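You operate a simulated robot arm through the tools that you are given. There is no shell and no other tool.

You run a simulated robot arm. Do the job below in one go: nothing can be reset, and whatever is moved stays where it is left.

TASK
Wipe the finger marks off the stand mirror, then tilt it upright and lock it.
Fine: use the grey mirror cloth and put it back; loosen the tilt knob to move the glass. Where these are worked on the way, their far stop is far enough and under half their travel is too little: tilt knob. What is to be rubbed or washed off counts as gone when no trace of it is left.

It is judged by the outcome, as a careful person would: the job done as asked, and still so three seconds after it is handed in. It fails if anything else is knocked over, pushed out of place, dropped, spilled or broken. Flat cloth is picked up by pressing the open fingertips on it (5 to 10 N) and closing them slowly along it; thin cloth reads only 2 to 8 mm in the jaws.

THE ROBOT
A 6-joint arm with a two-finger gripper, fixed in place. Base frame: the origin is at the foot of the arm, x ahead of it, y to its left, z up. Units: m, rad, N and s.
Its first joint turns from -2.897 to 2.897 rad. Payload 2.54 kg.
The TCP is the grasp point between the finger pads, 0.03 m short of the fingertips. In the tool frame z runs along the fingers and y along their closing line. The gripper opens to 0.116 m. The gripper's body begins 0.095 m behind the TCP.
Orientation is that of the tool frame in the base frame, as a unit quaternion [x, y, z, w]. With the fingers straight down and closing along the base's y, the tool's x points along the base's -x, its y along +y and its z along -z.

THE INTERFACE
- The arm moves only by the tool drive_tool. Its argument "increments" is a list of rows, each a list of 7 numbers: the finger opening in m, from 0 to 0.116, then the shift along the tool's x, y, z in units of 200 mm (1.0 is 200 mm), then the turn, a rotation vector about the tool's x, y, z in units of 45 degrees (1.0 is 45 degrees). In form: [[gripper, x, y, z, wx, wy, wz], ...]. A call has 1 to 20 rows; each row is the pose to reach, as a shift and turn from the pose commanded when the call began, along the tool's axes at that moment. A call with a number of a shift or a turn outside -1 to 1 is refused whole. Each row takes 0.2 s and may step no farther than 0.05 m and 0.15 rad from the row before; otherwise, or with a gripper value out of range, the whole call is refused. Where a pose cannot be reached the arm comes as near as it can. A force on the tool above 70 N (or 10 N above the force at the start of the call, whichever is more), or a blocked arm, ends the call early, and 0.2 s more pass. The fingers move at their own pace (about 0.072 m/s each) and stop on an object; they squeeze with about 39 N. The grip force told is the motor's: it shows also when the fingers shut on nothing. Time passes only in rows, and 0.2 s behind the last, so rows that repeat a pose let the fingers close. The reply holds the time, the measured pose of the TCP, the force on the tool along the base axes, the opening and the grip force, in the units named above and with some noise, with the torque about the TCP (base axes, N m) and any sound that the robot's microphone picked up.
- Cameras (640 x 400 px; columns grow to the right, rows downward): "scene" is fixed at [0.2211, 0.5015, 1.6394]; the picture's right is [-1.00, -0.01, 0.00], its down [-0.01, 0.96, -0.28] and it looks along [0.00, -0.28, -0.96] (base axes); focal length 325 px, centre (320, 200). "wrist" rides on the gripper at [0.069, -0.015, -0.122] in the tool frame; the picture's right is [0.21, 0.98, 0.00], its down [-0.83, 0.18, -0.53] and it looks along [-0.52, 0.11, 0.85] (tool axes); focal length 251 px, centre (320, 200). There is no depth. A picture from a camera that has moved, and an enlarged one, comes with that camera's place and axes in the base frame and with its lens.
- snapshot(camera): a new picture of that camera. The clock stands still meanwhile.
- enlarge(camera, box): a new picture of the part [left, top, right, bottom] of that camera's present view, enlarged. The clock stands still meanwhile.
- finish_job(): hands the job in; it is judged then, once.

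Places have to be worked out from the pictures, the camera data and where the tool is seen. Open the gripper and draw the arm clear of the work before you hand the job in, unless the task says otherwise.

The tools are called as name(argument=value, ...) on one line, values as JSON. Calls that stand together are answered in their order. drive_tool: Moves the arm, as the interface text tells. Its arguments: {"type":"object","properties":{"increments":{"type":"array","items":{"type":"array","items":{"type":"number"}}}},"required":["increments"]} The other tools are called the same way: snapshot (camera) takes a picture; enlarge (camera, box) takes an enlarged picture of a part of a camera's view; finish_job () hands the job in.

At the start:

```text
time_s: 0.0
tool_pos: [0.1521, 0.3449, 1.3216]
tcp_rot: [0.001, 1.0, 0.001, 0.0]
force: [0.1, -0.8, 0.1]
torque: [-0.01, -0.02, 0.01]
gripper_width: 0.1163
finger_force: 0.1
```

scene: 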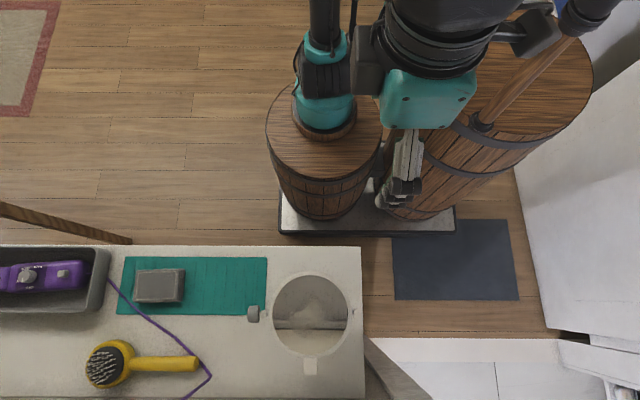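
wrist: 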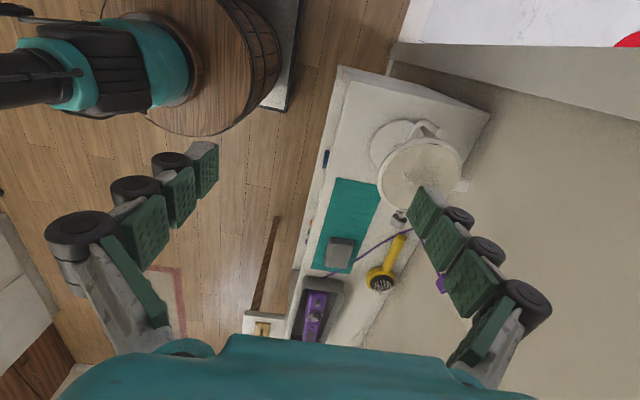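

I'll start by looking closer at the mirror, the cloth and the bench before moving anything.

enlarge(camera="scene", box=[230, 240, 390, 400])

enlarge(camera="scene", box=[70, 230, 290, 400])

enlarge(camera="wrist", box=[290, 60, 500, 340])

```text
2.50 times, centred on (310, 320) of scene
camera zoom: at [0.2211, 0.5015, 1.6394], right [-1.0, -0.01, 0.0], down [-0.01, 0.96, -0.28], along [0.0, -0.28, -0.96], focal length 813 px, centre (345, -100)
```

zoom: 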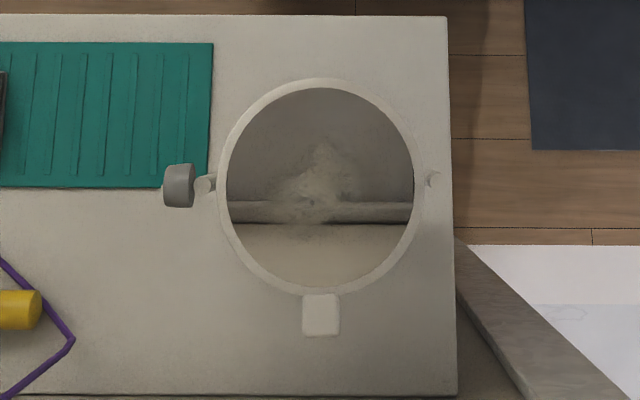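

```text
2.35 times, centred on (180, 315) of scene
camera zoom: at [0.2211, 0.5015, 1.6394], right [-1.0, -0.01, 0.0], down [-0.01, 0.96, -0.28], along [0.0, -0.28, -0.96], focal length 765 px, centre (649, -71)
```

zoom: 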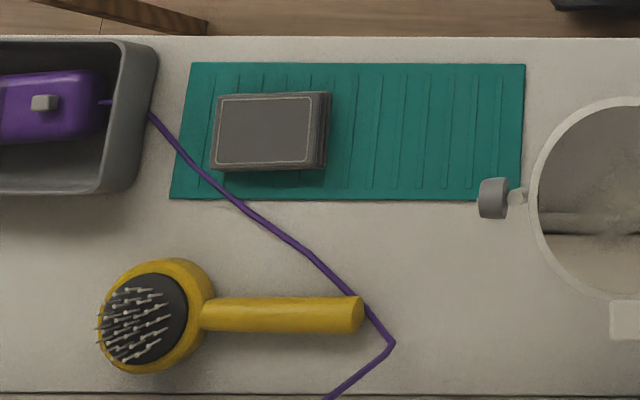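

```text
1.43 times, centred on (395, 200) of wrist
camera zoom: at [0.0821, 0.3284, 1.4434], right [-0.21, 0.98, 0.0], down [0.83, 0.18, 0.53], along [0.52, 0.12, -0.85], focal length 359 px, centre (213, 200)
```

zoom: 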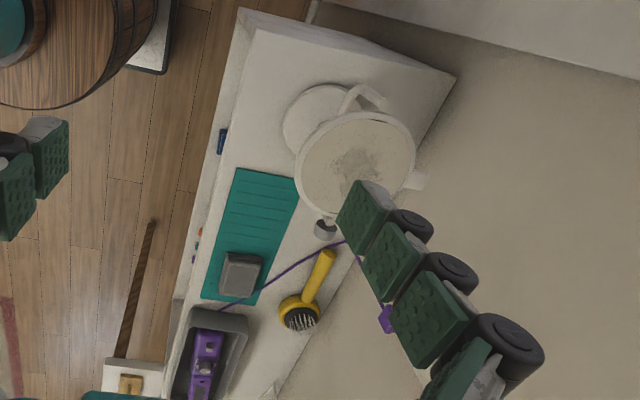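

The bench top triangulates to z≈0.93. The mirror's pivot is near (0.236, 0.533, 1.06), glass facing up, with the knob on the +x side near (0.333, 0.534, 1.06). I'll move the hand above the mirror for a closer look.

drive_tool(increments=[[0.116, -0.07, 0.13, 0.0, 0, 0, 0], [0.116, -0.14, 0.26, 0.0, 0, 0, 0], [0.116, -0.21, 0.39, 0.0, 0, 0, 0], [0.116, -0.28, 0.52, 0.0, 0, 0, 0], [0.116, -0.35, 0.65, 0.0, 0, 0, 0], [0.116, -0.42, 0.775, 0.0, 0, 0, 0]])

snapshot(camera="wrist")

snapshot(camera="scene")

```text
time_s: 1.4
tool_pos: [0.2329, 0.5013, 1.3231]
tcp_rot: [0.0, 1.0, 0.001, -0.001]
force: [0.3, -0.2, 1.0]
torque: [0.03, -0.02, 0.02]
gripper_width: 0.1161
finger_force: 0.1
```

```text
taken
camera wrist: at [0.1649, 0.4843, 1.443], right [-0.21, 0.98, 0.0], down [0.83, 0.18, 0.53], along [0.52, 0.12, -0.85], focal length 251 px, centre (320, 200)
```

wrist: 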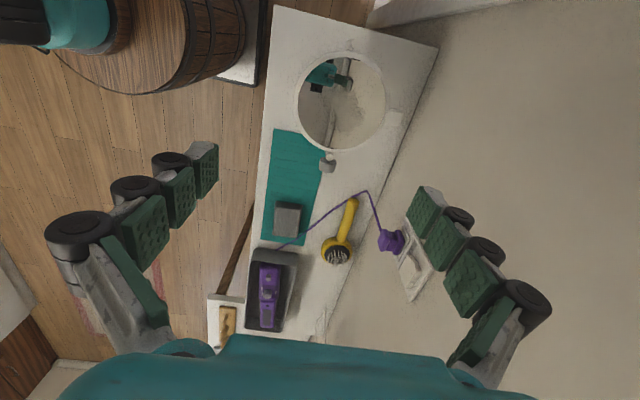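

```text
taken
```

scene: 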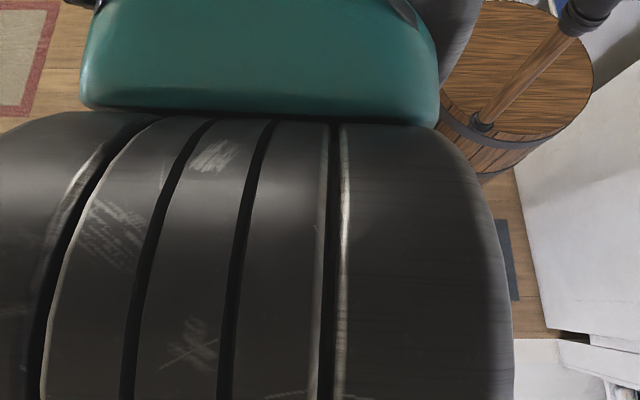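

The scene camera is blocked by the arm here, but the wrist camera sees the mirror. I'll enlarge the mirror and the cloth areas.

enlarge(camera="wrist", box=[270, 30, 430, 180])

enlarge(camera="wrist", box=[240, 130, 430, 340])

```text
2.67 times, centred on (350, 105) of wrist
camera zoom: at [0.1649, 0.4843, 1.443], right [-0.21, 0.98, 0.0], down [0.83, 0.18, 0.53], along [0.52, 0.12, -0.85], focal length 670 px, centre (240, 453)
```

zoom: 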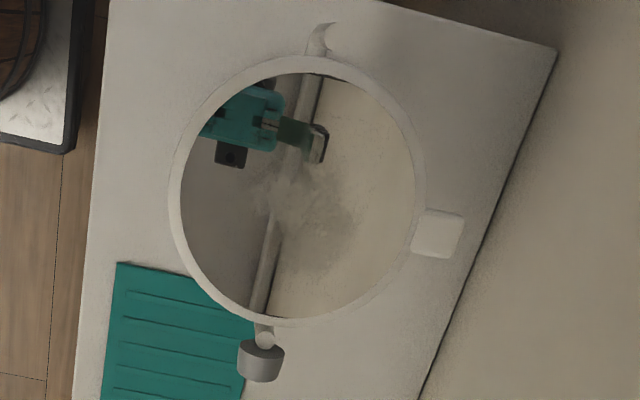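

```text
1.90 times, centred on (335, 235) of wrist
camera zoom: at [0.1649, 0.4843, 1.443], right [-0.21, 0.98, 0.0], down [0.83, 0.18, 0.53], along [0.52, 0.12, -0.85], focal length 479 px, centre (291, 133)
```

zoom: 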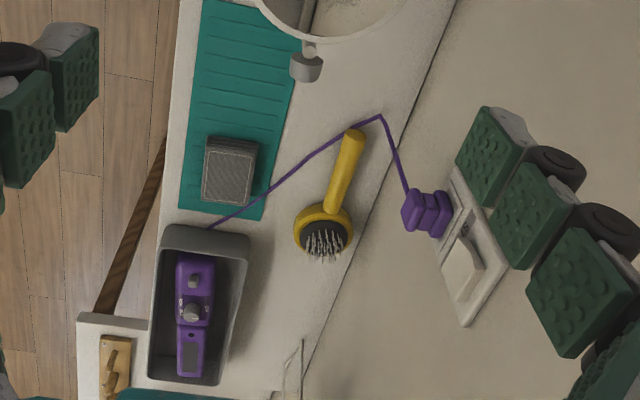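

The glass lies close to horizontal at z≈1.07 with a lift tab on its +y rim, and the grey folded cloth sits on the mat near (0.557, 0.487). I'll move over the cloth to measure it.

drive_tool(increments=[[0.116, -0.2, 0, 0, 0, 0, 0], [0.116, -0.4, 0, 0, 0, 0, 0], [0.116, -0.6, 0, 0, 0, 0, 0], [0.116, -0.8, 0, 0, 0, 0, 0], [0.116, -1.0, 0, 0, 0, 0, 0]])

drive_tool(increments=[[0.116, -0.15, -0.02, 0.15, 0, 0, 0], [0.116, -0.3, -0.04, 0.3, 0, 0, 0], [0.116, -0.45, -0.06, 0.45, 0, 0, 0], [0.116, -0.6, -0.07, 0.6, 0, 0, 0], [0.116, -0.6, -0.07, 0.6, 0, 0, 0]])

snapshot(camera="wrist")

snapshot(camera="scene")

```text
time_s: 2.6
tool_pos: [0.4349, 0.501, 1.3226]
tcp_rot: [0.001, 1.0, 0.001, 0.0]
force: [-1.6, -0.3, 0.5]
torque: [0.02, -0.05, -0.01]
gripper_width: 0.1159
finger_force: 0.0
```

```text
time_s: 3.8
tool_pos: [0.555, 0.4844, 1.201]
tcp_rot: [0.0, 1.0, 0.001, 0.0]
force: [-0.7, 0.2, -0.7]
torque: [-0.04, 0.01, -0.03]
gripper_width: 0.1161
finger_force: 0.0
```

```text
taken
camera wrist: at [0.4857, 0.4681, 1.3226], right [-0.21, 0.98, 0.0], down [0.83, 0.18, 0.53], along [0.52, 0.12, -0.85], focal length 251 px, centre (320, 200)
```

wrist: 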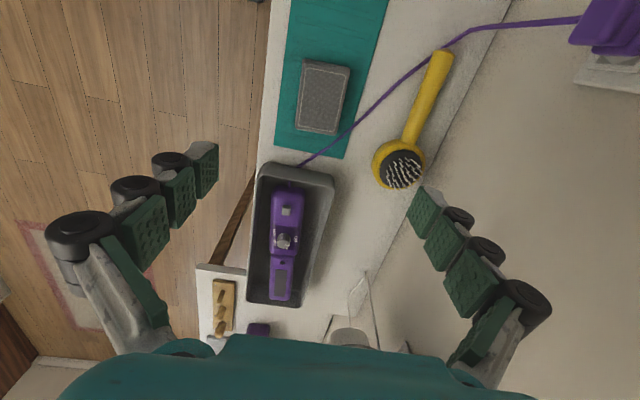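

```text
taken
```

scene: 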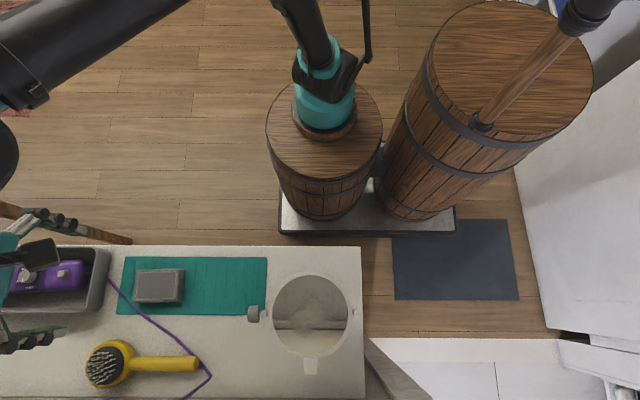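

The hand is at (0.555, 0.484, 1.20); I'll zoom on the cloth in both cameras to triangulate its place and height.

enlarge(camera="wrist", box=[270, 40, 400, 170])

enlarge(camera="scene", box=[100, 245, 220, 325])

```text
3.08 times, centred on (335, 105) of wrist
camera zoom: at [0.4857, 0.4681, 1.3226], right [-0.21, 0.98, 0.0], down [0.83, 0.18, 0.53], along [0.52, 0.12, -0.85], focal length 774 px, centre (274, 492)
```

zoom: 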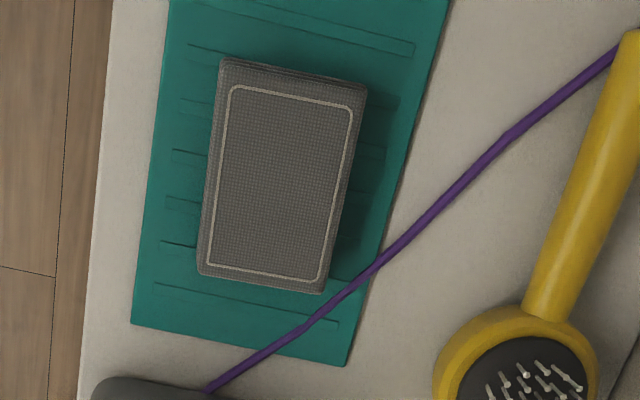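

```text
5.00 times, centred on (160, 285) of scene
camera zoom: at [0.2211, 0.5015, 1.6394], right [-1.0, -0.01, 0.0], down [-0.01, 0.96, -0.28], along [0.0, -0.28, -0.96], focal length 1626 px, centre (1120, -225)
```

zoom: 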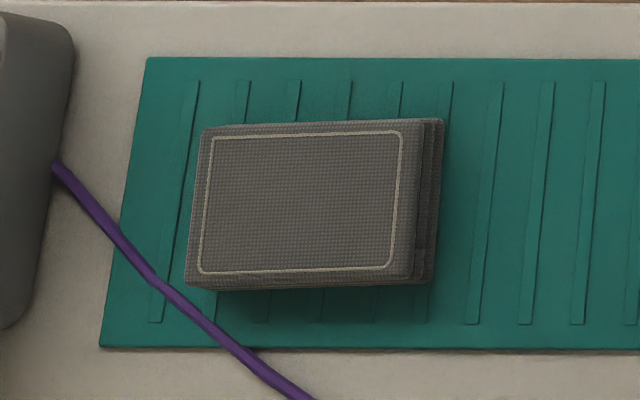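

The cloth is a folded pad: top z≈0.95, mat ≈0.93, centre (0.554, 0.486), about 0.088 × 0.062 m, yawed ~3°. I'll partly close the fingers to 0.09 to stay clear of the cord and descend above it.

drive_tool(increments=[[0.09, 0.003, 0.002, 0.15, 0, 0, -0.03], [0.09, 0.006, 0.005, 0.3, 0, 0, -0.06], [0.09, 0.01, 0.008, 0.45, 0, 0, -0.06], [0.09, 0.015, 0.008, 0.6, 0, 0, -0.06], [0.09, 0.015, 0.008, 0.75, 0, 0, -0.06], [0.09, 0.015, 0.008, 0.9, 0, 0, -0.06], [0.09, 0.015, 0.008, 0.95, 0, 0, -0.06]])

snapshot(camera="wrist")

enlarge(camera="scene", box=[80, 225, 240, 325])

```text
time_s: 5.4
tool_pos: [0.5516, 0.4877, 1.0114]
tcp_rot: [-0.023, 1.0, 0.001, -0.001]
force: [-0.1, 0.9, -0.2]
torque: [-0.02, -0.01, 0.03]
gripper_width: 0.0899
finger_force: 0.1
```

```text
taken
camera wrist: at [0.4835, 0.4684, 1.1325], right [-0.26, 0.97, 0.0], down [0.82, 0.22, 0.53], along [0.52, 0.14, -0.85], focal length 251 px, centre (320, 200)
```

wrist: 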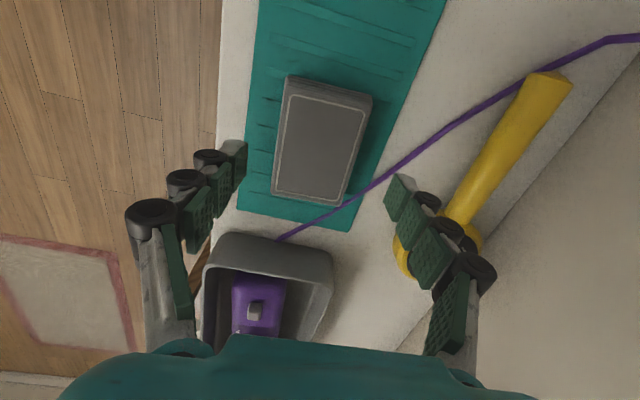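

```text
4.00 times, centred on (160, 275) of scene
camera zoom: at [0.2211, 0.5015, 1.6394], right [-1.0, -0.01, 0.0], down [-0.01, 0.96, -0.28], along [0.0, -0.28, -0.96], focal length 1301 px, centre (960, -100)
```

zoom: 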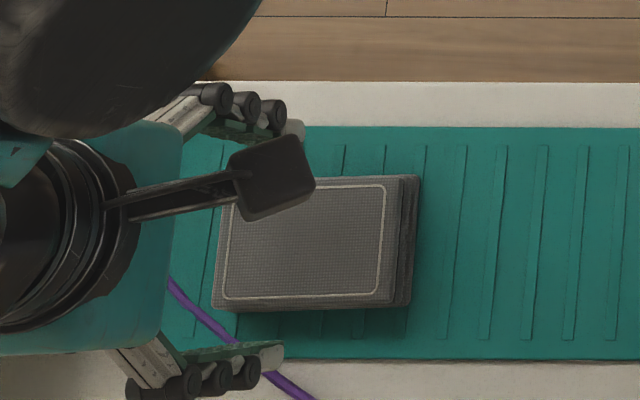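

The fingers straddle the pad well. I'll narrow to 0.082, then lower so the tips are about 6 mm above the mat.

drive_tool(increments=[[0.082, 0, 0, 0.06, 0, 0, 0], [0.082, 0, 0, 0.12, 0, 0, 0], [0.082, 0, 0, 0.17, 0, 0, 0], [0.082, 0, 0, 0.215, 0, 0, 0], [0.082, 0, 0, 0.215, 0, 0, 0]])

snapshot(camera="wrist")

enlarge(camera="scene", box=[80, 225, 240, 325])

```text
time_s: 6.6
tool_pos: [0.5527, 0.4877, 0.9695]
tcp_rot: [-0.023, 1.0, 0.001, 0.0]
force: [-0.4, 0.1, 0.2]
torque: [0.01, -0.02, -0.04]
gripper_width: 0.0819
finger_force: 0.1
```

```text
taken
camera wrist: at [0.4838, 0.4684, 1.0908], right [-0.26, 0.97, 0.0], down [0.82, 0.22, 0.53], along [0.52, 0.14, -0.85], focal length 251 px, centre (320, 200)
```

wrist: 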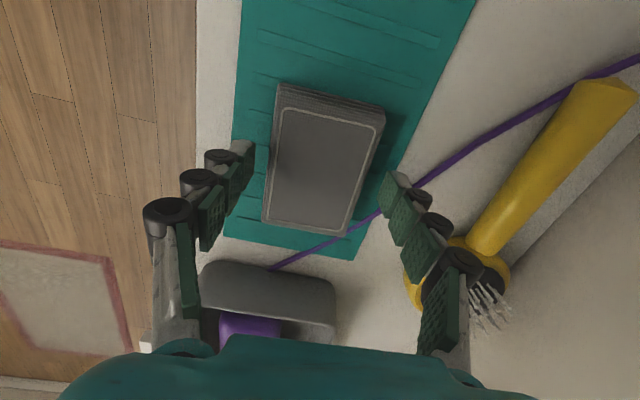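

```text
4.00 times, centred on (160, 275) of scene
camera zoom: at [0.2211, 0.5015, 1.6394], right [-1.0, -0.01, 0.0], down [-0.01, 0.96, -0.28], along [0.0, -0.28, -0.96], focal length 1301 px, centre (960, -100)
```

zoom: 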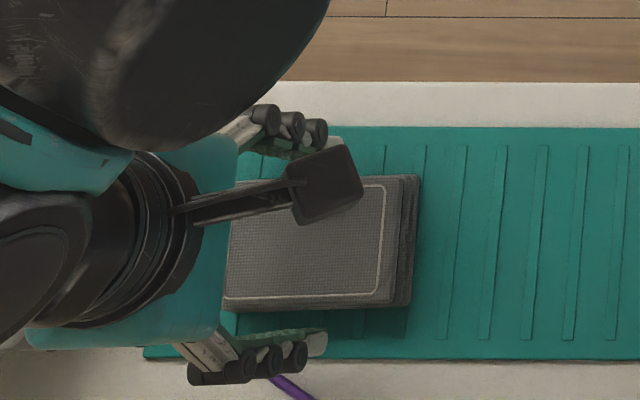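

Contact-free so far with the tips at ~0.939. I'll lower 2 mm more and close slowly on the pad's sides, watching where the fingers stop.

drive_tool(increments=[[0.076, 0, 0, 0.01, 0, 0, 0], [0.072, 0, 0, 0.01, 0, 0, 0], [0.068, 0, 0, 0.01, 0, 0, 0], [0.065, 0, 0, 0.01, 0, 0, 0], [0.062, 0, 0, 0.01, 0, 0, 0], [0.059, 0, 0, 0.01, 0, 0, 0], [0.056, 0, 0, 0.01, 0, 0, 0], [0.053, 0, 0, 0.01, 0, 0, 0], [0.05, 0, 0, 0.01, 0, 0, 0]])

snapshot(camera="wrist")

enlarge(camera="scene", box=[80, 225, 240, 325])

```text
time_s: 8.6
tool_pos: [0.5538, 0.4884, 0.9685]
tcp_rot: [-0.024, 1.0, 0.001, 0.0]
force: [0.9, 0.3, 7.2]
torque: [-0.02, -0.02, -0.01]
gripper_width: 0.0667
finger_force: 38.6
```

```text
taken
camera wrist: at [0.4842, 0.4684, 1.0889], right [-0.26, 0.97, 0.0], down [0.82, 0.22, 0.53], along [0.52, 0.14, -0.85], focal length 251 px, centre (320, 200)
```

wrist: 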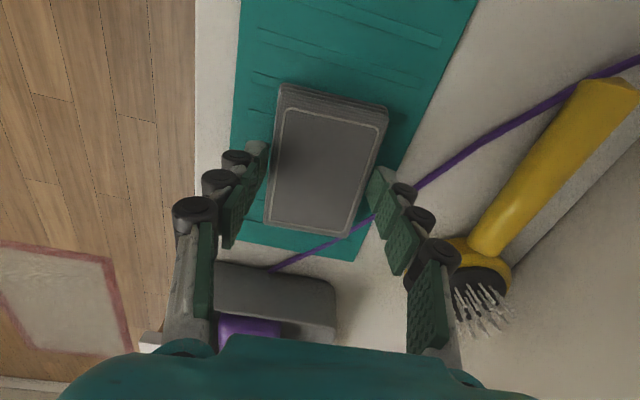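

```text
4.00 times, centred on (160, 275) of scene
camera zoom: at [0.2211, 0.5015, 1.6394], right [-1.0, -0.01, 0.0], down [-0.01, 0.96, -0.28], along [0.0, -0.28, -0.96], focal length 1301 px, centre (960, -100)
```

zoom: 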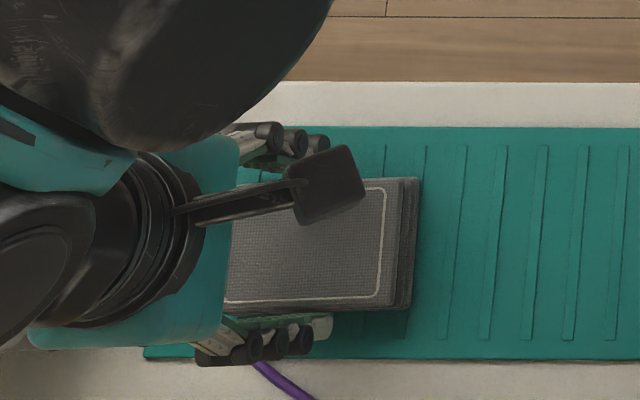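

The fingers stopped at 0.0667 with full grip force, so the pad is held. I'll remember this set-down pose (0.554, 0.488, 0.9685) and lift slowly.

drive_tool(increments=[[0.05, 0, 0, -0.05, 0, 0, 0], [0.05, 0, 0, -0.12, 0, 0, 0], [0.05, 0, 0, -0.25, 0, 0, 0], [0.05, 0, 0, -0.4, 0, 0, 0], [0.05, 0, 0, -0.55, 0, 0, 0], [0.05, 0, 0, -0.7, 0, 0, 0], [0.05, 0, 0, -0.85, 0, 0, 0], [0.05, 0, 0, -1.0, 0, 0, 0]])

snapshot(camera="wrist")

snapshot(camera="scene")

```text
time_s: 10.4
tool_pos: [0.5528, 0.4877, 1.1674]
tcp_rot: [-0.024, 1.0, 0.001, 0.0]
force: [0.2, 1.3, -1.2]
torque: [-0.01, 0.03, -0.01]
gripper_width: 0.0669
finger_force: 38.8
```

```text
taken
camera wrist: at [0.485, 0.4674, 1.2876], right [-0.26, 0.97, 0.0], down [0.82, 0.22, 0.53], along [0.52, 0.14, -0.85], focal length 251 px, centre (320, 200)
```

wrist: 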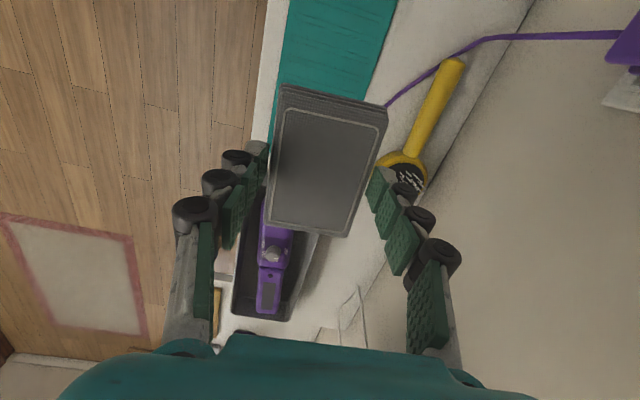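

```text
taken
```

scene: 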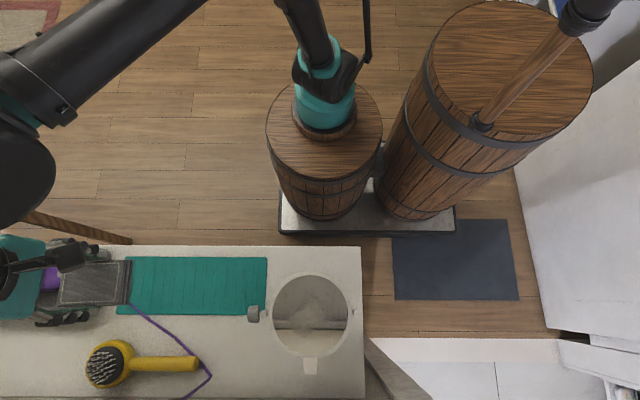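

The pad is held and lifted. Before moving over the mirror, I'll take a clear scene close-up of the mirror glass and the marks.

enlarge(camera="scene", box=[240, 260, 370, 385])

enlarge(camera="scene", box=[270, 270, 352, 322])

enlarge(camera="scene", box=[270, 308, 352, 380])

```text
3.20 times, centred on (305, 322) of scene
camera zoom: at [0.2211, 0.5015, 1.6394], right [-1.0, -0.01, 0.0], down [-0.01, 0.96, -0.28], along [0.0, -0.28, -0.96], focal length 1040 px, centre (368, -192)
```

zoom: 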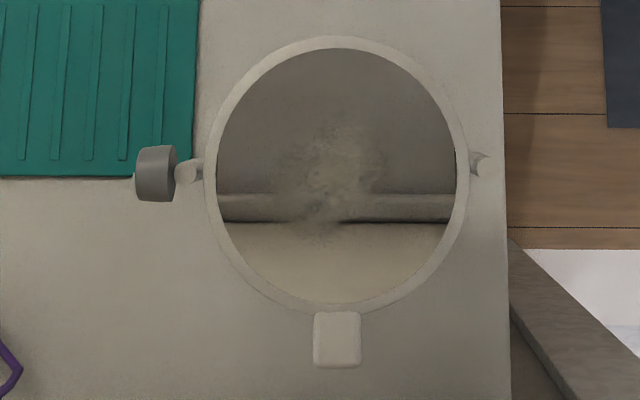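

```text
7.69 times, centred on (311, 296) of scene
camera zoom: at [0.2211, 0.5015, 1.6394], right [-1.0, -0.01, 0.0], down [-0.01, 0.96, -0.28], along [0.0, -0.28, -0.96], focal length 2501 px, centre (389, -538)
```

zoom: 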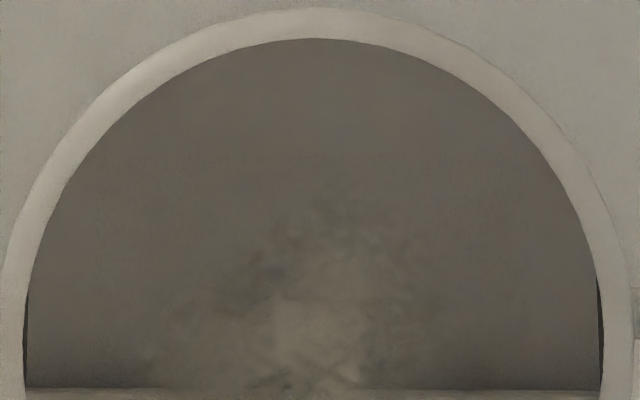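

```text
5.56 times, centred on (311, 344) of scene
camera zoom: at [0.2211, 0.5015, 1.6394], right [-1.0, -0.01, 0.0], down [-0.01, 0.96, -0.28], along [0.0, -0.28, -0.96], focal length 1806 px, centre (370, -600)
```

zoom: 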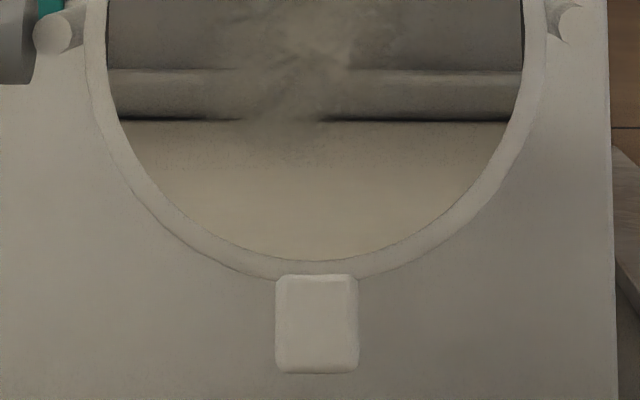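

The marks form a hazy patch around the glass centre, about x 0.205–0.27 and y 0.498–0.564; the glass has radius ≈0.062 centred on (0.235, 0.5315). I'll carry the pad over the mirror at a safe height.

drive_tool(increments=[[0.05, 0.18, 0.03, -0.06, 0, 0, 0], [0.05, 0.38, 0.06, -0.12, 0, 0, 0], [0.05, 0.58, 0.1, -0.15, 0, 0, 0], [0.05, 0.78, 0.14, -0.15, 0, 0, 0], [0.05, 0.98, 0.18, -0.15, 0, 0, 0]])

drive_tool(increments=[[0.05, 0.15, 0.03, 0, 0, 0, 0.02], [0.05, 0.3, 0.06, 0, 0, 0, 0.04], [0.05, 0.45, 0.09, 0, 0, 0, 0.06], [0.05, 0.59, 0.11, 0, 0, 0, 0.06], [0.05, 0.59, 0.11, 0, 0, 0, 0.06]])

snapshot(camera="wrist")

snapshot(camera="scene")

```text
time_s: 11.6
tool_pos: [0.3568, 0.5147, 1.1979]
tcp_rot: [-0.022, 1.0, 0.001, 0.0]
force: [0.9, -0.7, -1.0]
torque: [-0.01, -0.01, -0.03]
gripper_width: 0.0668
finger_force: 39.5
```

```text
time_s: 12.8
tool_pos: [0.2365, 0.5305, 1.1966]
tcp_rot: [0.0, 1.0, 0.001, 0.0]
force: [0.6, 0.0, -1.0]
torque: [0.01, -0.01, 0.0]
gripper_width: 0.0667
finger_force: 38.6
```

```text
taken
camera wrist: at [0.1666, 0.5148, 1.3186], right [-0.21, 0.98, 0.0], down [0.83, 0.18, 0.53], along [0.52, 0.12, -0.85], focal length 251 px, centre (320, 200)
```

wrist: 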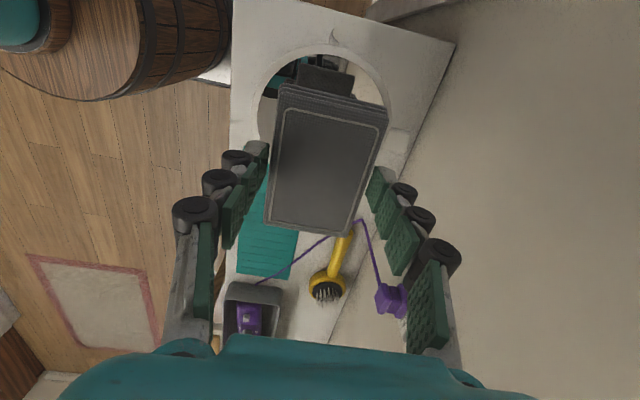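

```text
taken
```

scene: 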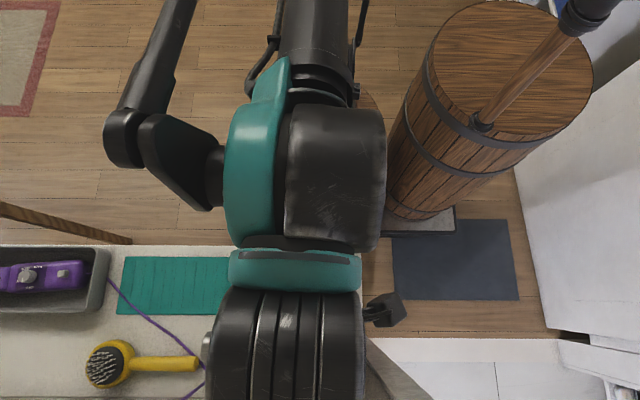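

Centred over the glass. I'll descend to just above the expected contact height (~1.105), then creep.

drive_tool(increments=[[0.05, 0, 0, 0.15, 0, 0, 0], [0.05, 0, 0, 0.28, 0, 0, 0], [0.05, 0, 0, 0.36, 0, 0, 0], [0.05, 0, 0, 0.36, 0, 0, 0]])

drive_tool(increments=[[0.05, 0, 0, 0.015, 0, 0, 0], [0.05, 0, 0, 0.03, 0, 0, 0], [0.05, 0, 0, 0.03, 0, 0, 0]])

drive_tool(increments=[[0.05, 0, 0, 0.015, 0, 0, 0], [0.05, 0, 0, 0.03, 0, 0, 0], [0.05, 0, 0, 0.03, 0, 0, 0]])

enlarge(camera="wrist", box=[220, 20, 420, 220])

```text
time_s: 13.8
tool_pos: [0.2372, 0.5317, 1.1248]
tcp_rot: [0.0, 1.0, 0.001, -0.001]
force: [-0.7, 0.1, -1.6]
torque: [0.03, 0.0, -0.01]
gripper_width: 0.0666
finger_force: 38.9
```

```text
time_s: 14.6
tool_pos: [0.236, 0.5319, 1.1192]
tcp_rot: [0.0, 1.0, -0.001, 0.0]
force: [0.8, 0.2, -1.0]
torque: [0.02, 0.02, -0.02]
gripper_width: 0.0666
finger_force: 39.1
```

```text
time_s: 15.4
tool_pos: [0.2363, 0.5303, 1.1149]
tcp_rot: [0.001, 1.0, 0.002, 0.0]
force: [3.8, 7.9, 42.6]
torque: [0.35, -0.11, -0.01]
gripper_width: 0.0671
finger_force: 39.4
```

```text
2.00 times, centred on (320, 120) of wrist
camera zoom: at [0.1668, 0.5145, 1.2357], right [-0.21, 0.98, 0.0], down [0.83, 0.18, 0.53], along [0.52, 0.12, -0.84], focal length 503 px, centre (320, 360)
```

zoom: 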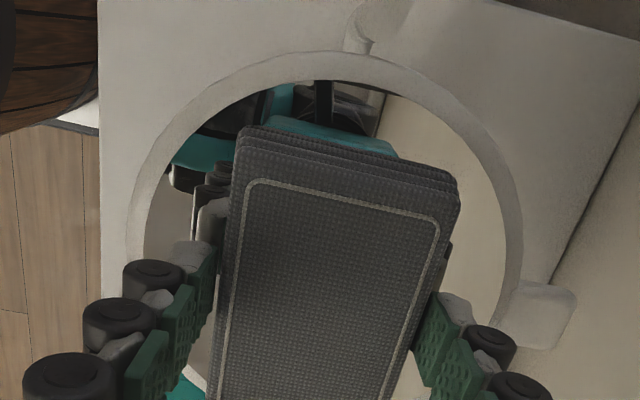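

Contact came at z≈1.115, and the force is already 42 N, too much. I'll back off a couple of millimetres right away.

drive_tool(increments=[[0.05, 0, 0, -0.008, 0, 0, 0], [0.05, 0, 0, -0.008, 0, 0, 0]])

```text
time_s: 16.0
tool_pos: [0.2355, 0.5311, 1.1145]
tcp_rot: [0.0, 1.0, 0.002, 0.0]
force: [2.8, 1.6, 5.8]
torque: [0.1, -0.11, 0.03]
gripper_width: 0.0666
finger_force: 39.2
```

Now a gentle 6 N of contact. I'll start with short strokes along x and watch the force.

drive_tool(increments=[[0.05, 0.02, 0, 0, 0, 0, 0], [0.05, 0.04, 0, 0, 0, 0, 0], [0.05, 0.04, 0, 0, 0, 0, 0]])

drive_tool(increments=[[0.05, -0.02, 0, 0, 0, 0, 0], [0.05, -0.04, 0, 0, 0, 0, 0], [0.05, -0.06, 0, 0, 0, 0, 0], [0.05, -0.08, 0, 0, 0, 0, 0], [0.05, -0.08, 0, 0, 0, 0, 0]])

drive_tool(increments=[[0.05, 0.02, 0, 0, 0, 0, 0], [0.05, 0.04, 0, 0, 0, 0, 0], [0.05, 0.04, 0, 0, 0, 0, 0]])

```text
time_s: 16.8
tool_pos: [0.2279, 0.5304, 1.1153]
tcp_rot: [0.0, 1.0, 0.001, 0.0]
force: [-0.2, 1.1, -0.8]
torque: [-0.02, 0.0, 0.02]
gripper_width: 0.0668
finger_force: 38.5
```

```text
time_s: 18.0
tool_pos: [0.2429, 0.5304, 1.1149]
tcp_rot: [-0.001, 1.0, 0.001, -0.001]
force: [-3.1, 0.7, 6.3]
torque: [0.05, 0.13, 0.02]
gripper_width: 0.0668
finger_force: 38.5
```

```text
time_s: 18.8
tool_pos: [0.2367, 0.5299, 1.115]
tcp_rot: [-0.001, 1.0, 0.002, 0.0]
force: [3.1, 0.4, 3.9]
torque: [0.02, -0.09, 0.01]
gripper_width: 0.0666
finger_force: 38.7
```

Contact is light and varies a bit along x. I'll press about 0.3 mm deeper and rub in a small circle.

drive_tool(increments=[[0.05, 0, 0, 0.0015, 0, 0, 0], [0.05, 0.03, 0, 0.002, 0, 0, 0], [0.05, 0.028, 0.028, 0.002, 0, 0, 0], [0.05, 0, 0.03, 0.002, 0, 0, 0], [0.05, 0, 0.03, 0.002, 0, 0, 0]])

drive_tool(increments=[[0.05, -0.02, 0, 0, 0, 0, 0], [0.05, -0.04, -0.02, 0, 0, 0, 0], [0.05, -0.04, -0.04, 0, 0, 0, 0], [0.05, -0.02, -0.06, 0, 0, 0, 0], [0.05, 0, -0.06, 0, 0, 0, 0], [0.05, 0, -0.06, 0, 0, 0, 0]])

```text
time_s: 20.0
tool_pos: [0.2367, 0.5369, 1.1151]
tcp_rot: [0.0, 1.0, 0.0, 0.0]
force: [-0.1, -0.2, -0.7]
torque: [-0.02, 0.02, -0.07]
gripper_width: 0.0668
finger_force: 38.8
```

```text
time_s: 21.4
tool_pos: [0.2365, 0.5248, 1.1149]
tcp_rot: [0.0, 1.0, 0.001, 0.001]
force: [-0.2, -0.1, -0.4]
torque: [0.0, 0.01, -0.02]
gripper_width: 0.0668
finger_force: 38.8
```

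No contact at those positions now. I'll return to centre and lower in sub-millimetre steps to find the contact again.

drive_tool(increments=[[0.05, 0, 0.015, 0, 0, 0, 0], [0.05, 0, 0.03, 0.002, 0, 0, 0], [0.05, 0, 0.03, 0.002, 0, 0, 0]])

drive_tool(increments=[[0.05, 0, 0, 0.002, 0, 0, 0], [0.05, 0, 0, 0.002, 0, 0, 0]])

drive_tool(increments=[[0.05, 0, 0, 0.002, 0, 0, 0], [0.05, 0, 0, 0.002, 0, 0, 0]])

```text
time_s: 22.2
tool_pos: [0.2364, 0.5318, 1.1143]
tcp_rot: [-0.001, 1.0, 0.001, 0.0]
force: [-0.3, -1.6, 3.6]
torque: [-0.06, 0.03, -0.02]
gripper_width: 0.0665
finger_force: 39.2
```

```text
time_s: 22.8
tool_pos: [0.2351, 0.5309, 1.1156]
tcp_rot: [0.0, 1.0, 0.001, 0.0]
force: [1.9, -1.7, 15.7]
torque: [-0.04, -0.08, 0.01]
gripper_width: 0.0663
finger_force: 38.7
```

```text
time_s: 23.4
tool_pos: [0.2359, 0.5315, 1.1139]
tcp_rot: [0.001, 1.0, 0.001, 0.0]
force: [3.4, -3.0, 18.5]
torque: [-0.05, -0.15, -0.04]
gripper_width: 0.0665
finger_force: 38.8
```

Firm contact now (about 18 N at the centre). I'll stroke along y and x around this height and see how the force varies.

drive_tool(increments=[[0.05, 0, 0.015, 0, 0, 0, 0], [0.05, 0, 0.03, 0, 0, 0, 0], [0.05, 0, 0.03, 0, 0, 0, 0]])

drive_tool(increments=[[0.05, 0, -0.02, 0, 0, 0, 0], [0.05, 0, -0.04, 0, 0, 0, 0], [0.05, 0, -0.06, 0, 0, 0, 0], [0.05, 0, -0.06, 0, 0, 0, 0]])

drive_tool(increments=[[0.05, 0.02, 0.015, 0, 0, 0, 0], [0.05, 0.04, 0.03, 0, 0, 0, 0], [0.05, 0.04, 0.03, 0, 0, 0, 0]])

drive_tool(increments=[[0.05, -0.02, 0, 0, 0, 0, 0], [0.05, -0.04, 0, 0, 0, 0, 0], [0.05, -0.06, 0, 0, 0, 0, 0], [0.05, -0.08, 0, 0, 0, 0, 0], [0.05, -0.08, 0, 0, 0, 0, 0]])

```text
time_s: 24.2
tool_pos: [0.235, 0.5363, 1.1141]
tcp_rot: [0.001, 1.0, 0.001, 0.0]
force: [-1.7, -7.3, 18.2]
torque: [-0.44, 0.1, 0.0]
gripper_width: 0.0669
finger_force: 38.6
```

```text
time_s: 25.2
tool_pos: [0.2366, 0.5236, 1.1154]
tcp_rot: [0.0, 1.0, 0.001, 0.001]
force: [-1.5, 14.4, 32.8]
torque: [0.92, 0.03, 0.06]
gripper_width: 0.0667
finger_force: 39.3
```

```text
time_s: 26.0
tool_pos: [0.2281, 0.5299, 1.1138]
tcp_rot: [0.0, 1.0, 0.001, 0.0]
force: [2.1, -3.7, 10.1]
torque: [-0.22, -0.18, -0.07]
gripper_width: 0.0665
finger_force: 38.9
```

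```text
time_s: 27.2
tool_pos: [0.2441, 0.5311, 1.1154]
tcp_rot: [0.0, 1.0, 0.001, -0.001]
force: [-0.3, -0.4, 0.6]
torque: [0.0, 0.02, 0.0]
gripper_width: 0.0666
finger_force: 39.1
```

Rubbing contact is working, friction about 0.4. I'll lift off and look at what remains on the glass and whether the stand has stayed put.

drive_tool(increments=[[0.05, 0.04, 0, -0.05, 0, 0, 0], [0.05, 0.04, 0, -0.2, 0, 0, 0], [0.05, 0.04, 0, -0.4, 0, 0, 0], [0.05, -0.1, -0.2, -0.5, 0, 0, 0], [0.05, -0.3, -0.4, -0.5, 0, 0, 0], [0.05, -0.5, -0.55, -0.5, 0, 0, 0], [0.05, -0.7, -0.7, -0.5, 0, 0, 0], [0.05, -0.85, -0.8, -0.5, 0, 0, 0]])

snapshot(camera="scene")

enlarge(camera="scene", box=[240, 260, 370, 385])

```text
refused: row 4 steps farther than a row can; nothing moved
```

```text
taken
```

scene: 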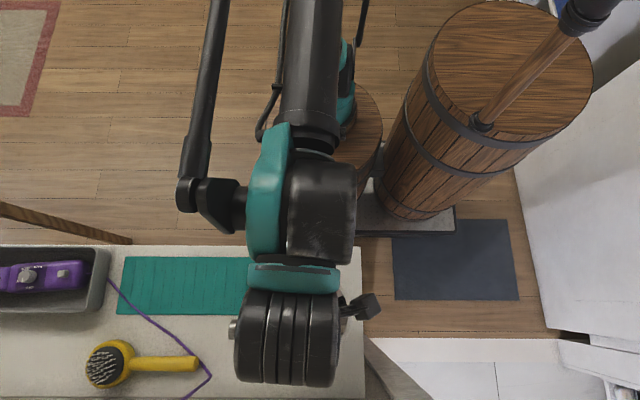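

```text
3.20 times, centred on (305, 322) of scene
camera zoom: at [0.2211, 0.5015, 1.6394], right [-1.0, -0.01, 0.0], down [-0.01, 0.96, -0.28], along [0.0, -0.28, -0.96], focal length 1040 px, centre (368, -192)
```

zoom: 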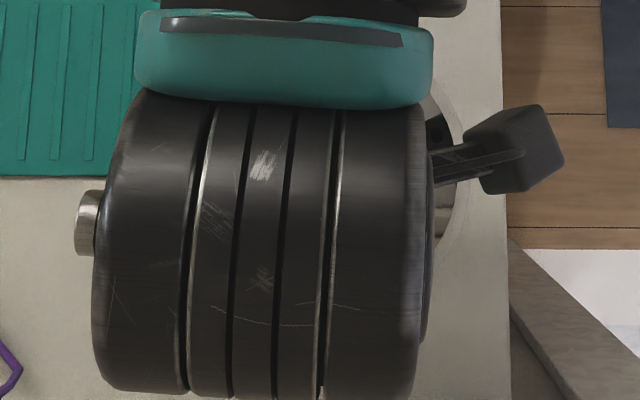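

The call was refused (one step was slightly too long); I'll use smaller steps to lift off and move aside toward the robot and +x.

drive_tool(increments=[[0.05, 0.04, 0, -0.05, 0, 0, 0], [0.05, 0.04, 0, -0.2, 0, 0, 0], [0.05, 0.04, 0, -0.4, 0, 0, 0], [0.05, -0.06, -0.1, -0.5, 0, 0, 0], [0.05, -0.2, -0.24, -0.5, 0, 0, 0], [0.05, -0.34, -0.4, -0.5, 0, 0, 0], [0.05, -0.48, -0.54, -0.5, 0, 0, 0], [0.05, -0.62, -0.68, -0.5, 0, 0, 0], [0.05, -0.78, -0.8, -0.5, 0, 0, 0]])

snapshot(camera="scene")

enlarge(camera="scene", box=[240, 260, 370, 385])

```text
time_s: 29.2
tool_pos: [0.4014, 0.3714, 1.213]
tcp_rot: [0.0, 1.0, 0.001, 0.0]
force: [-0.2, -0.3, -0.7]
torque: [-0.02, -0.04, 0.02]
gripper_width: 0.0666
finger_force: 39.3
```

```text
taken
```

scene: 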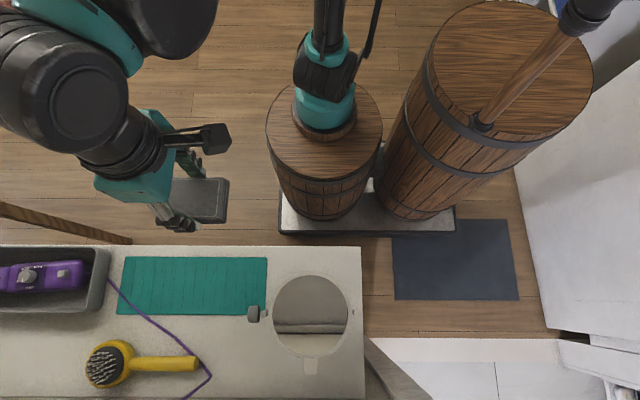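

```text
3.20 times, centred on (305, 322) of scene
camera zoom: at [0.2211, 0.5015, 1.6394], right [-1.0, -0.01, 0.0], down [-0.01, 0.96, -0.28], along [0.0, -0.28, -0.96], focal length 1040 px, centre (368, -192)
```

zoom: 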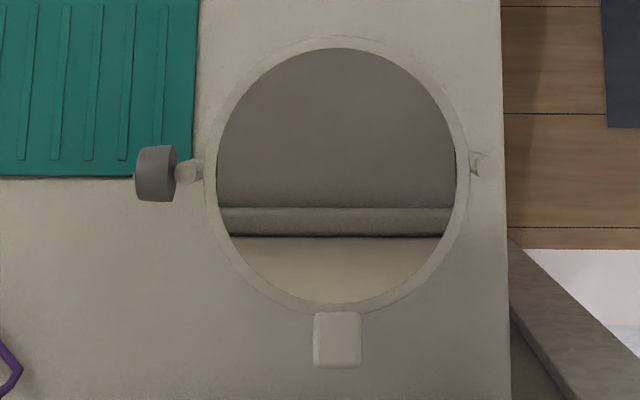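

The haze looks gone and the stand hasn't shifted. I'll enlarge the glass strongly to check for leftover traces.

enlarge(camera="scene", box=[270, 270, 352, 322])

enlarge(camera="scene", box=[270, 308, 352, 360])

enlarge(camera="scene", box=[290, 290, 332, 332])

```text
7.69 times, centred on (311, 296) of scene
camera zoom: at [0.2211, 0.5015, 1.6394], right [-1.0, -0.01, 0.0], down [-0.01, 0.96, -0.28], along [0.0, -0.28, -0.96], focal length 2501 px, centre (389, -538)
```

zoom: 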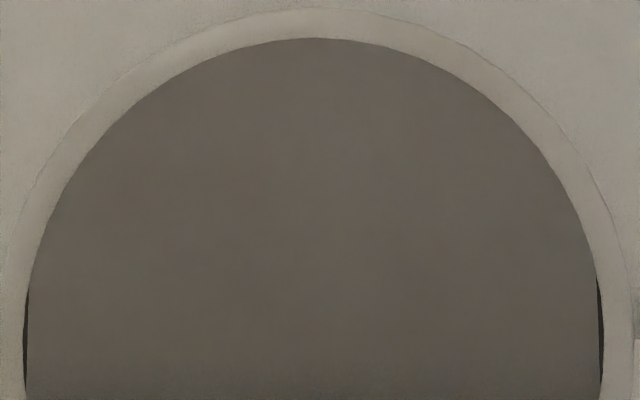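

```text
7.69 times, centred on (311, 334) of scene
camera zoom: at [0.2211, 0.5015, 1.6394], right [-1.0, -0.01, 0.0], down [-0.01, 0.96, -0.28], along [0.0, -0.28, -0.96], focal length 2501 px, centre (389, -831)
```

zoom: 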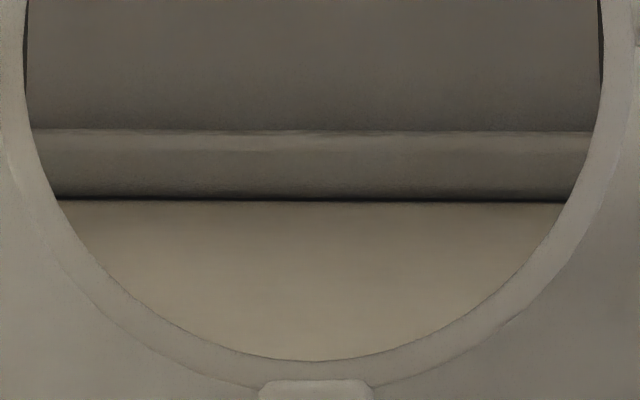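

```text
9.52 times, centred on (311, 311) of scene
camera zoom: at [0.2211, 0.5015, 1.6394], right [-1.0, -0.01, 0.0], down [-0.01, 0.96, -0.28], along [0.0, -0.28, -0.96], focal length 3097 px, centre (406, -857)
```

zoom: 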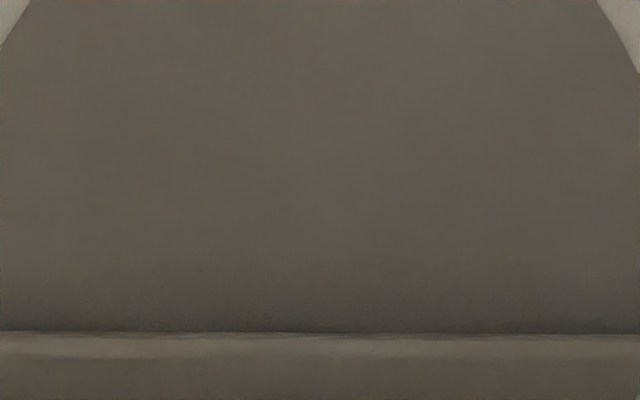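

The glass shows a clean reflection with no haze. I'll verify from a second viewpoint with the wrist camera before putting the cloth back.

drive_tool(increments=[[0.05, 0.1, 0.08, -0.14, 0, 0, 0], [0.05, 0.2, 0.16, -0.28, 0, 0, 0], [0.05, 0.3, 0.24, -0.42, 0, 0, 0], [0.05, 0.4, 0.32, -0.56, 0, 0, 0], [0.05, 0.5, 0.395, -0.685, 0, 0, 0], [0.05, 0.5, 0.395, -0.685, 0, 0, 0]])

snapshot(camera="wrist")

enlarge(camera="wrist", box=[330, 0, 460, 130])

```text
time_s: 30.6
tool_pos: [0.2992, 0.4502, 1.3509]
tcp_rot: [0.0, 1.0, 0.002, 0.0]
force: [-0.2, 0.9, -0.8]
torque: [0.0, -0.01, 0.02]
gripper_width: 0.0668
finger_force: 39.1
```

```text
taken
camera wrist: at [0.2305, 0.4348, 1.4725], right [-0.21, 0.98, 0.0], down [0.83, 0.18, 0.53], along [0.52, 0.12, -0.85], focal length 251 px, centre (320, 200)
```

wrist: 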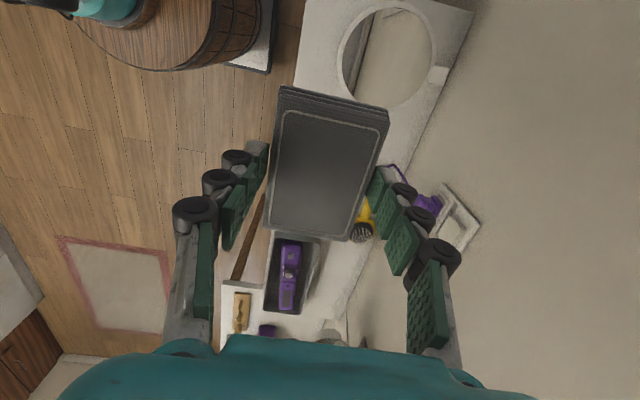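

```text
3.08 times, centred on (395, 65) of wrist
camera zoom: at [0.2305, 0.4348, 1.4725], right [-0.21, 0.98, 0.0], down [0.83, 0.18, 0.53], along [0.52, 0.12, -0.85], focal length 774 px, centre (89, 615)
```

zoom: 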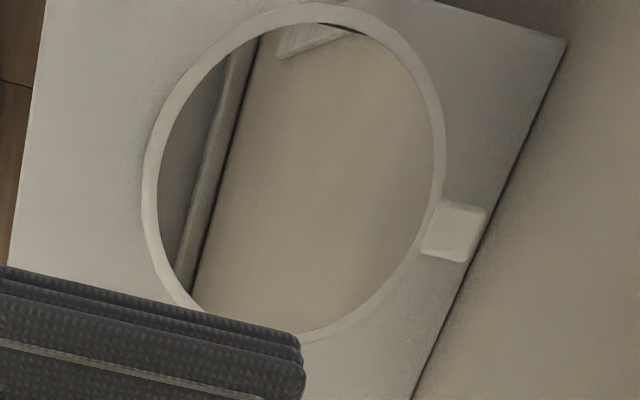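

The glass is clean from this angle too. I'll carry the cloth back above its original place on the mat, restoring its slight yaw.

drive_tool(increments=[[0.05, -0.15, 0.03, 0.05, 0, 0, 0], [0.05, -0.33, 0.06, 0.1, 0, 0, 0], [0.05, -0.52, 0.09, 0.15, 0, 0, 0], [0.05, -0.71, 0.12, 0.22, 0, 0, 0], [0.05, -0.9, 0.15, 0.3, 0, 0, 0]])

drive_tool(increments=[[0.05, -0.12, 0.01, 0.15, 0, 0, -0.02], [0.05, -0.24, 0.02, 0.3, 0, 0, -0.04], [0.05, -0.373, 0.03, 0.45, 0, 0, -0.06], [0.05, -0.373, 0.04, 0.6, 0, 0, -0.06], [0.05, -0.373, 0.04, 0.75, 0, 0, -0.06], [0.05, -0.373, 0.04, 0.9, 0, 0, -0.06], [0.05, -0.373, 0.04, 0.95, 0, 0, -0.06], [0.05, -0.373, 0.04, 0.95, 0, 0, -0.06]])

enlarge(camera="scene", box=[80, 225, 240, 325])

```text
time_s: 31.8
tool_pos: [0.4798, 0.4783, 1.2905]
tcp_rot: [0.0, 1.0, 0.001, 0.0]
force: [-1.5, 0.6, -0.2]
torque: [0.06, -0.08, -0.02]
gripper_width: 0.0668
finger_force: 38.9
```

```text
time_s: 33.6
tool_pos: [0.5547, 0.4887, 1.1012]
tcp_rot: [-0.024, 1.0, 0.001, 0.0]
force: [0.5, 0.0, -0.3]
torque: [0.02, 0.01, -0.03]
gripper_width: 0.0666
finger_force: 38.7
```

```text
4.00 times, centred on (160, 275) of scene
camera zoom: at [0.2211, 0.5015, 1.6394], right [-1.0, -0.01, 0.0], down [-0.01, 0.96, -0.28], along [0.0, -0.28, -0.96], focal length 1301 px, centre (960, -100)
```

zoom: 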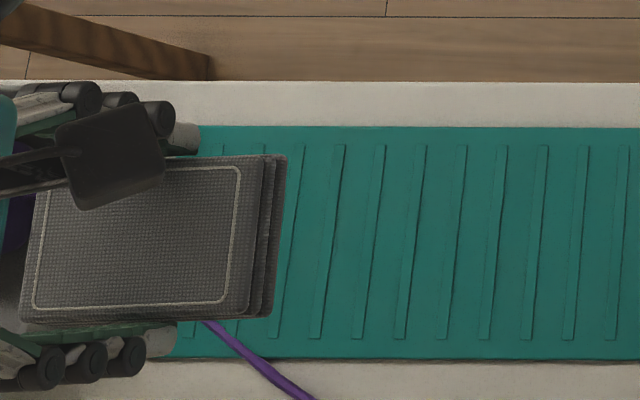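

Over the original spot at (0.555, 0.489). I'll lower it, slowing down near the mat.

drive_tool(increments=[[0.05, 0.002, 0, 0.15, 0, 0, 0], [0.05, 0.004, 0, 0.3, 0, 0, 0], [0.05, 0.004, 0, 0.45, 0, 0, 0], [0.05, 0.004, 0, 0.57, 0, 0, 0], [0.05, 0.004, 0, 0.62, 0, 0, 0], [0.05, 0.004, 0, 0.635, 0, 0, 0], [0.05, 0.004, 0, 0.645, 0, 0, 0], [0.05, 0.004, 0, 0.652, 0, 0, 0], [0.05, 0.004, 0, 0.652, 0, 0, 0]])

```text
time_s: 35.6
tool_pos: [0.5532, 0.4886, 0.9699]
tcp_rot: [-0.024, 1.0, 0.001, 0.0]
force: [-0.1, 0.2, -0.9]
torque: [-0.03, -0.05, 0.03]
gripper_width: 0.0666
finger_force: 38.6
```

No contact yet at 0.9699; I'll creep down in 0.4–0.8 mm steps until the pad rests on the mat.

drive_tool(increments=[[0.05, 0, 0, 0.004, 0, 0, 0], [0.05, 0, 0, 0.004, 0, 0, 0]])

drive_tool(increments=[[0.05, 0, 0, 0.003, 0, 0, 0], [0.05, 0, 0, 0.003, 0, 0, 0]])

```text
time_s: 36.2
tool_pos: [0.5543, 0.4882, 0.97]
tcp_rot: [-0.023, 1.0, 0.001, 0.0]
force: [0.6, 0.2, -0.9]
torque: [0.01, 0.02, 0.03]
gripper_width: 0.0667
finger_force: 38.9
```

```text
time_s: 36.8
tool_pos: [0.5532, 0.4882, 0.9685]
tcp_rot: [-0.023, 1.0, 0.001, -0.001]
force: [0.9, -0.3, -1.0]
torque: [0.02, 0.0, 0.01]
gripper_width: 0.0666
finger_force: 38.8
```

Still hanging free; a little further.

drive_tool(increments=[[0.05, 0, 0, 0.004, 0, 0, 0], [0.05, 0, 0, 0.004, 0, 0, 0]])

drive_tool(increments=[[0.05, 0, 0, 0.003, 0, 0, 0], [0.05, 0, 0, 0.003, 0, 0, 0]])

```text
time_s: 37.4
tool_pos: [0.5524, 0.488, 0.9677]
tcp_rot: [-0.024, 1.0, 0.001, 0.0]
force: [-0.1, -0.1, 0.4]
torque: [-0.01, -0.01, 0.02]
gripper_width: 0.0667
finger_force: 38.9
```

```text
time_s: 38.0
tool_pos: [0.5527, 0.4887, 0.967]
tcp_rot: [-0.024, 1.0, 0.001, 0.0]
force: [-0.6, 0.3, 0.0]
torque: [0.01, 0.0, -0.01]
gripper_width: 0.0667
finger_force: 38.3
```

drive_tool(increments=[[0.05, 0, 0, 0.003, 0, 0, 0], [0.05, 0, 0, 0.003, 0, 0, 0]])

```text
time_s: 38.6
tool_pos: [0.5536, 0.4867, 0.9665]
tcp_rot: [-0.023, 1.0, 0.001, 0.0]
force: [-0.3, 0.4, -0.3]
torque: [0.03, -0.01, 0.0]
gripper_width: 0.0668
finger_force: 38.9
```

The force has lost the pad's weight but shows no push yet; I'll go one more half-millimetre step to be sure it rests before letting go.

drive_tool(increments=[[0.05, 0, 0, 0.003, 0, 0, 0], [0.05, 0, 0, 0.003, 0, 0, 0]])

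enlarge(camera="scene", box=[80, 225, 240, 325])

```text
time_s: 39.2
tool_pos: [0.5536, 0.4877, 0.9658]
tcp_rot: [-0.023, 1.0, 0.001, -0.001]
force: [-1.0, 0.6, -0.4]
torque: [0.0, 0.0, 0.0]
gripper_width: 0.0667
finger_force: 38.7
```

```text
4.00 times, centred on (160, 275) of scene
camera zoom: at [0.2211, 0.5015, 1.6394], right [-1.0, -0.01, 0.0], down [-0.01, 0.96, -0.28], along [0.0, -0.28, -0.96], focal length 1301 px, centre (960, -100)
```

zoom: 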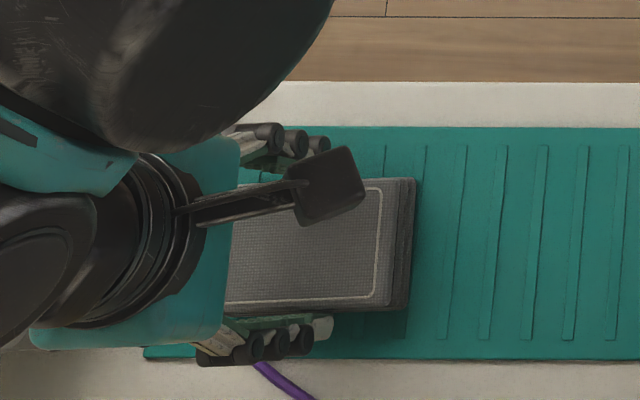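

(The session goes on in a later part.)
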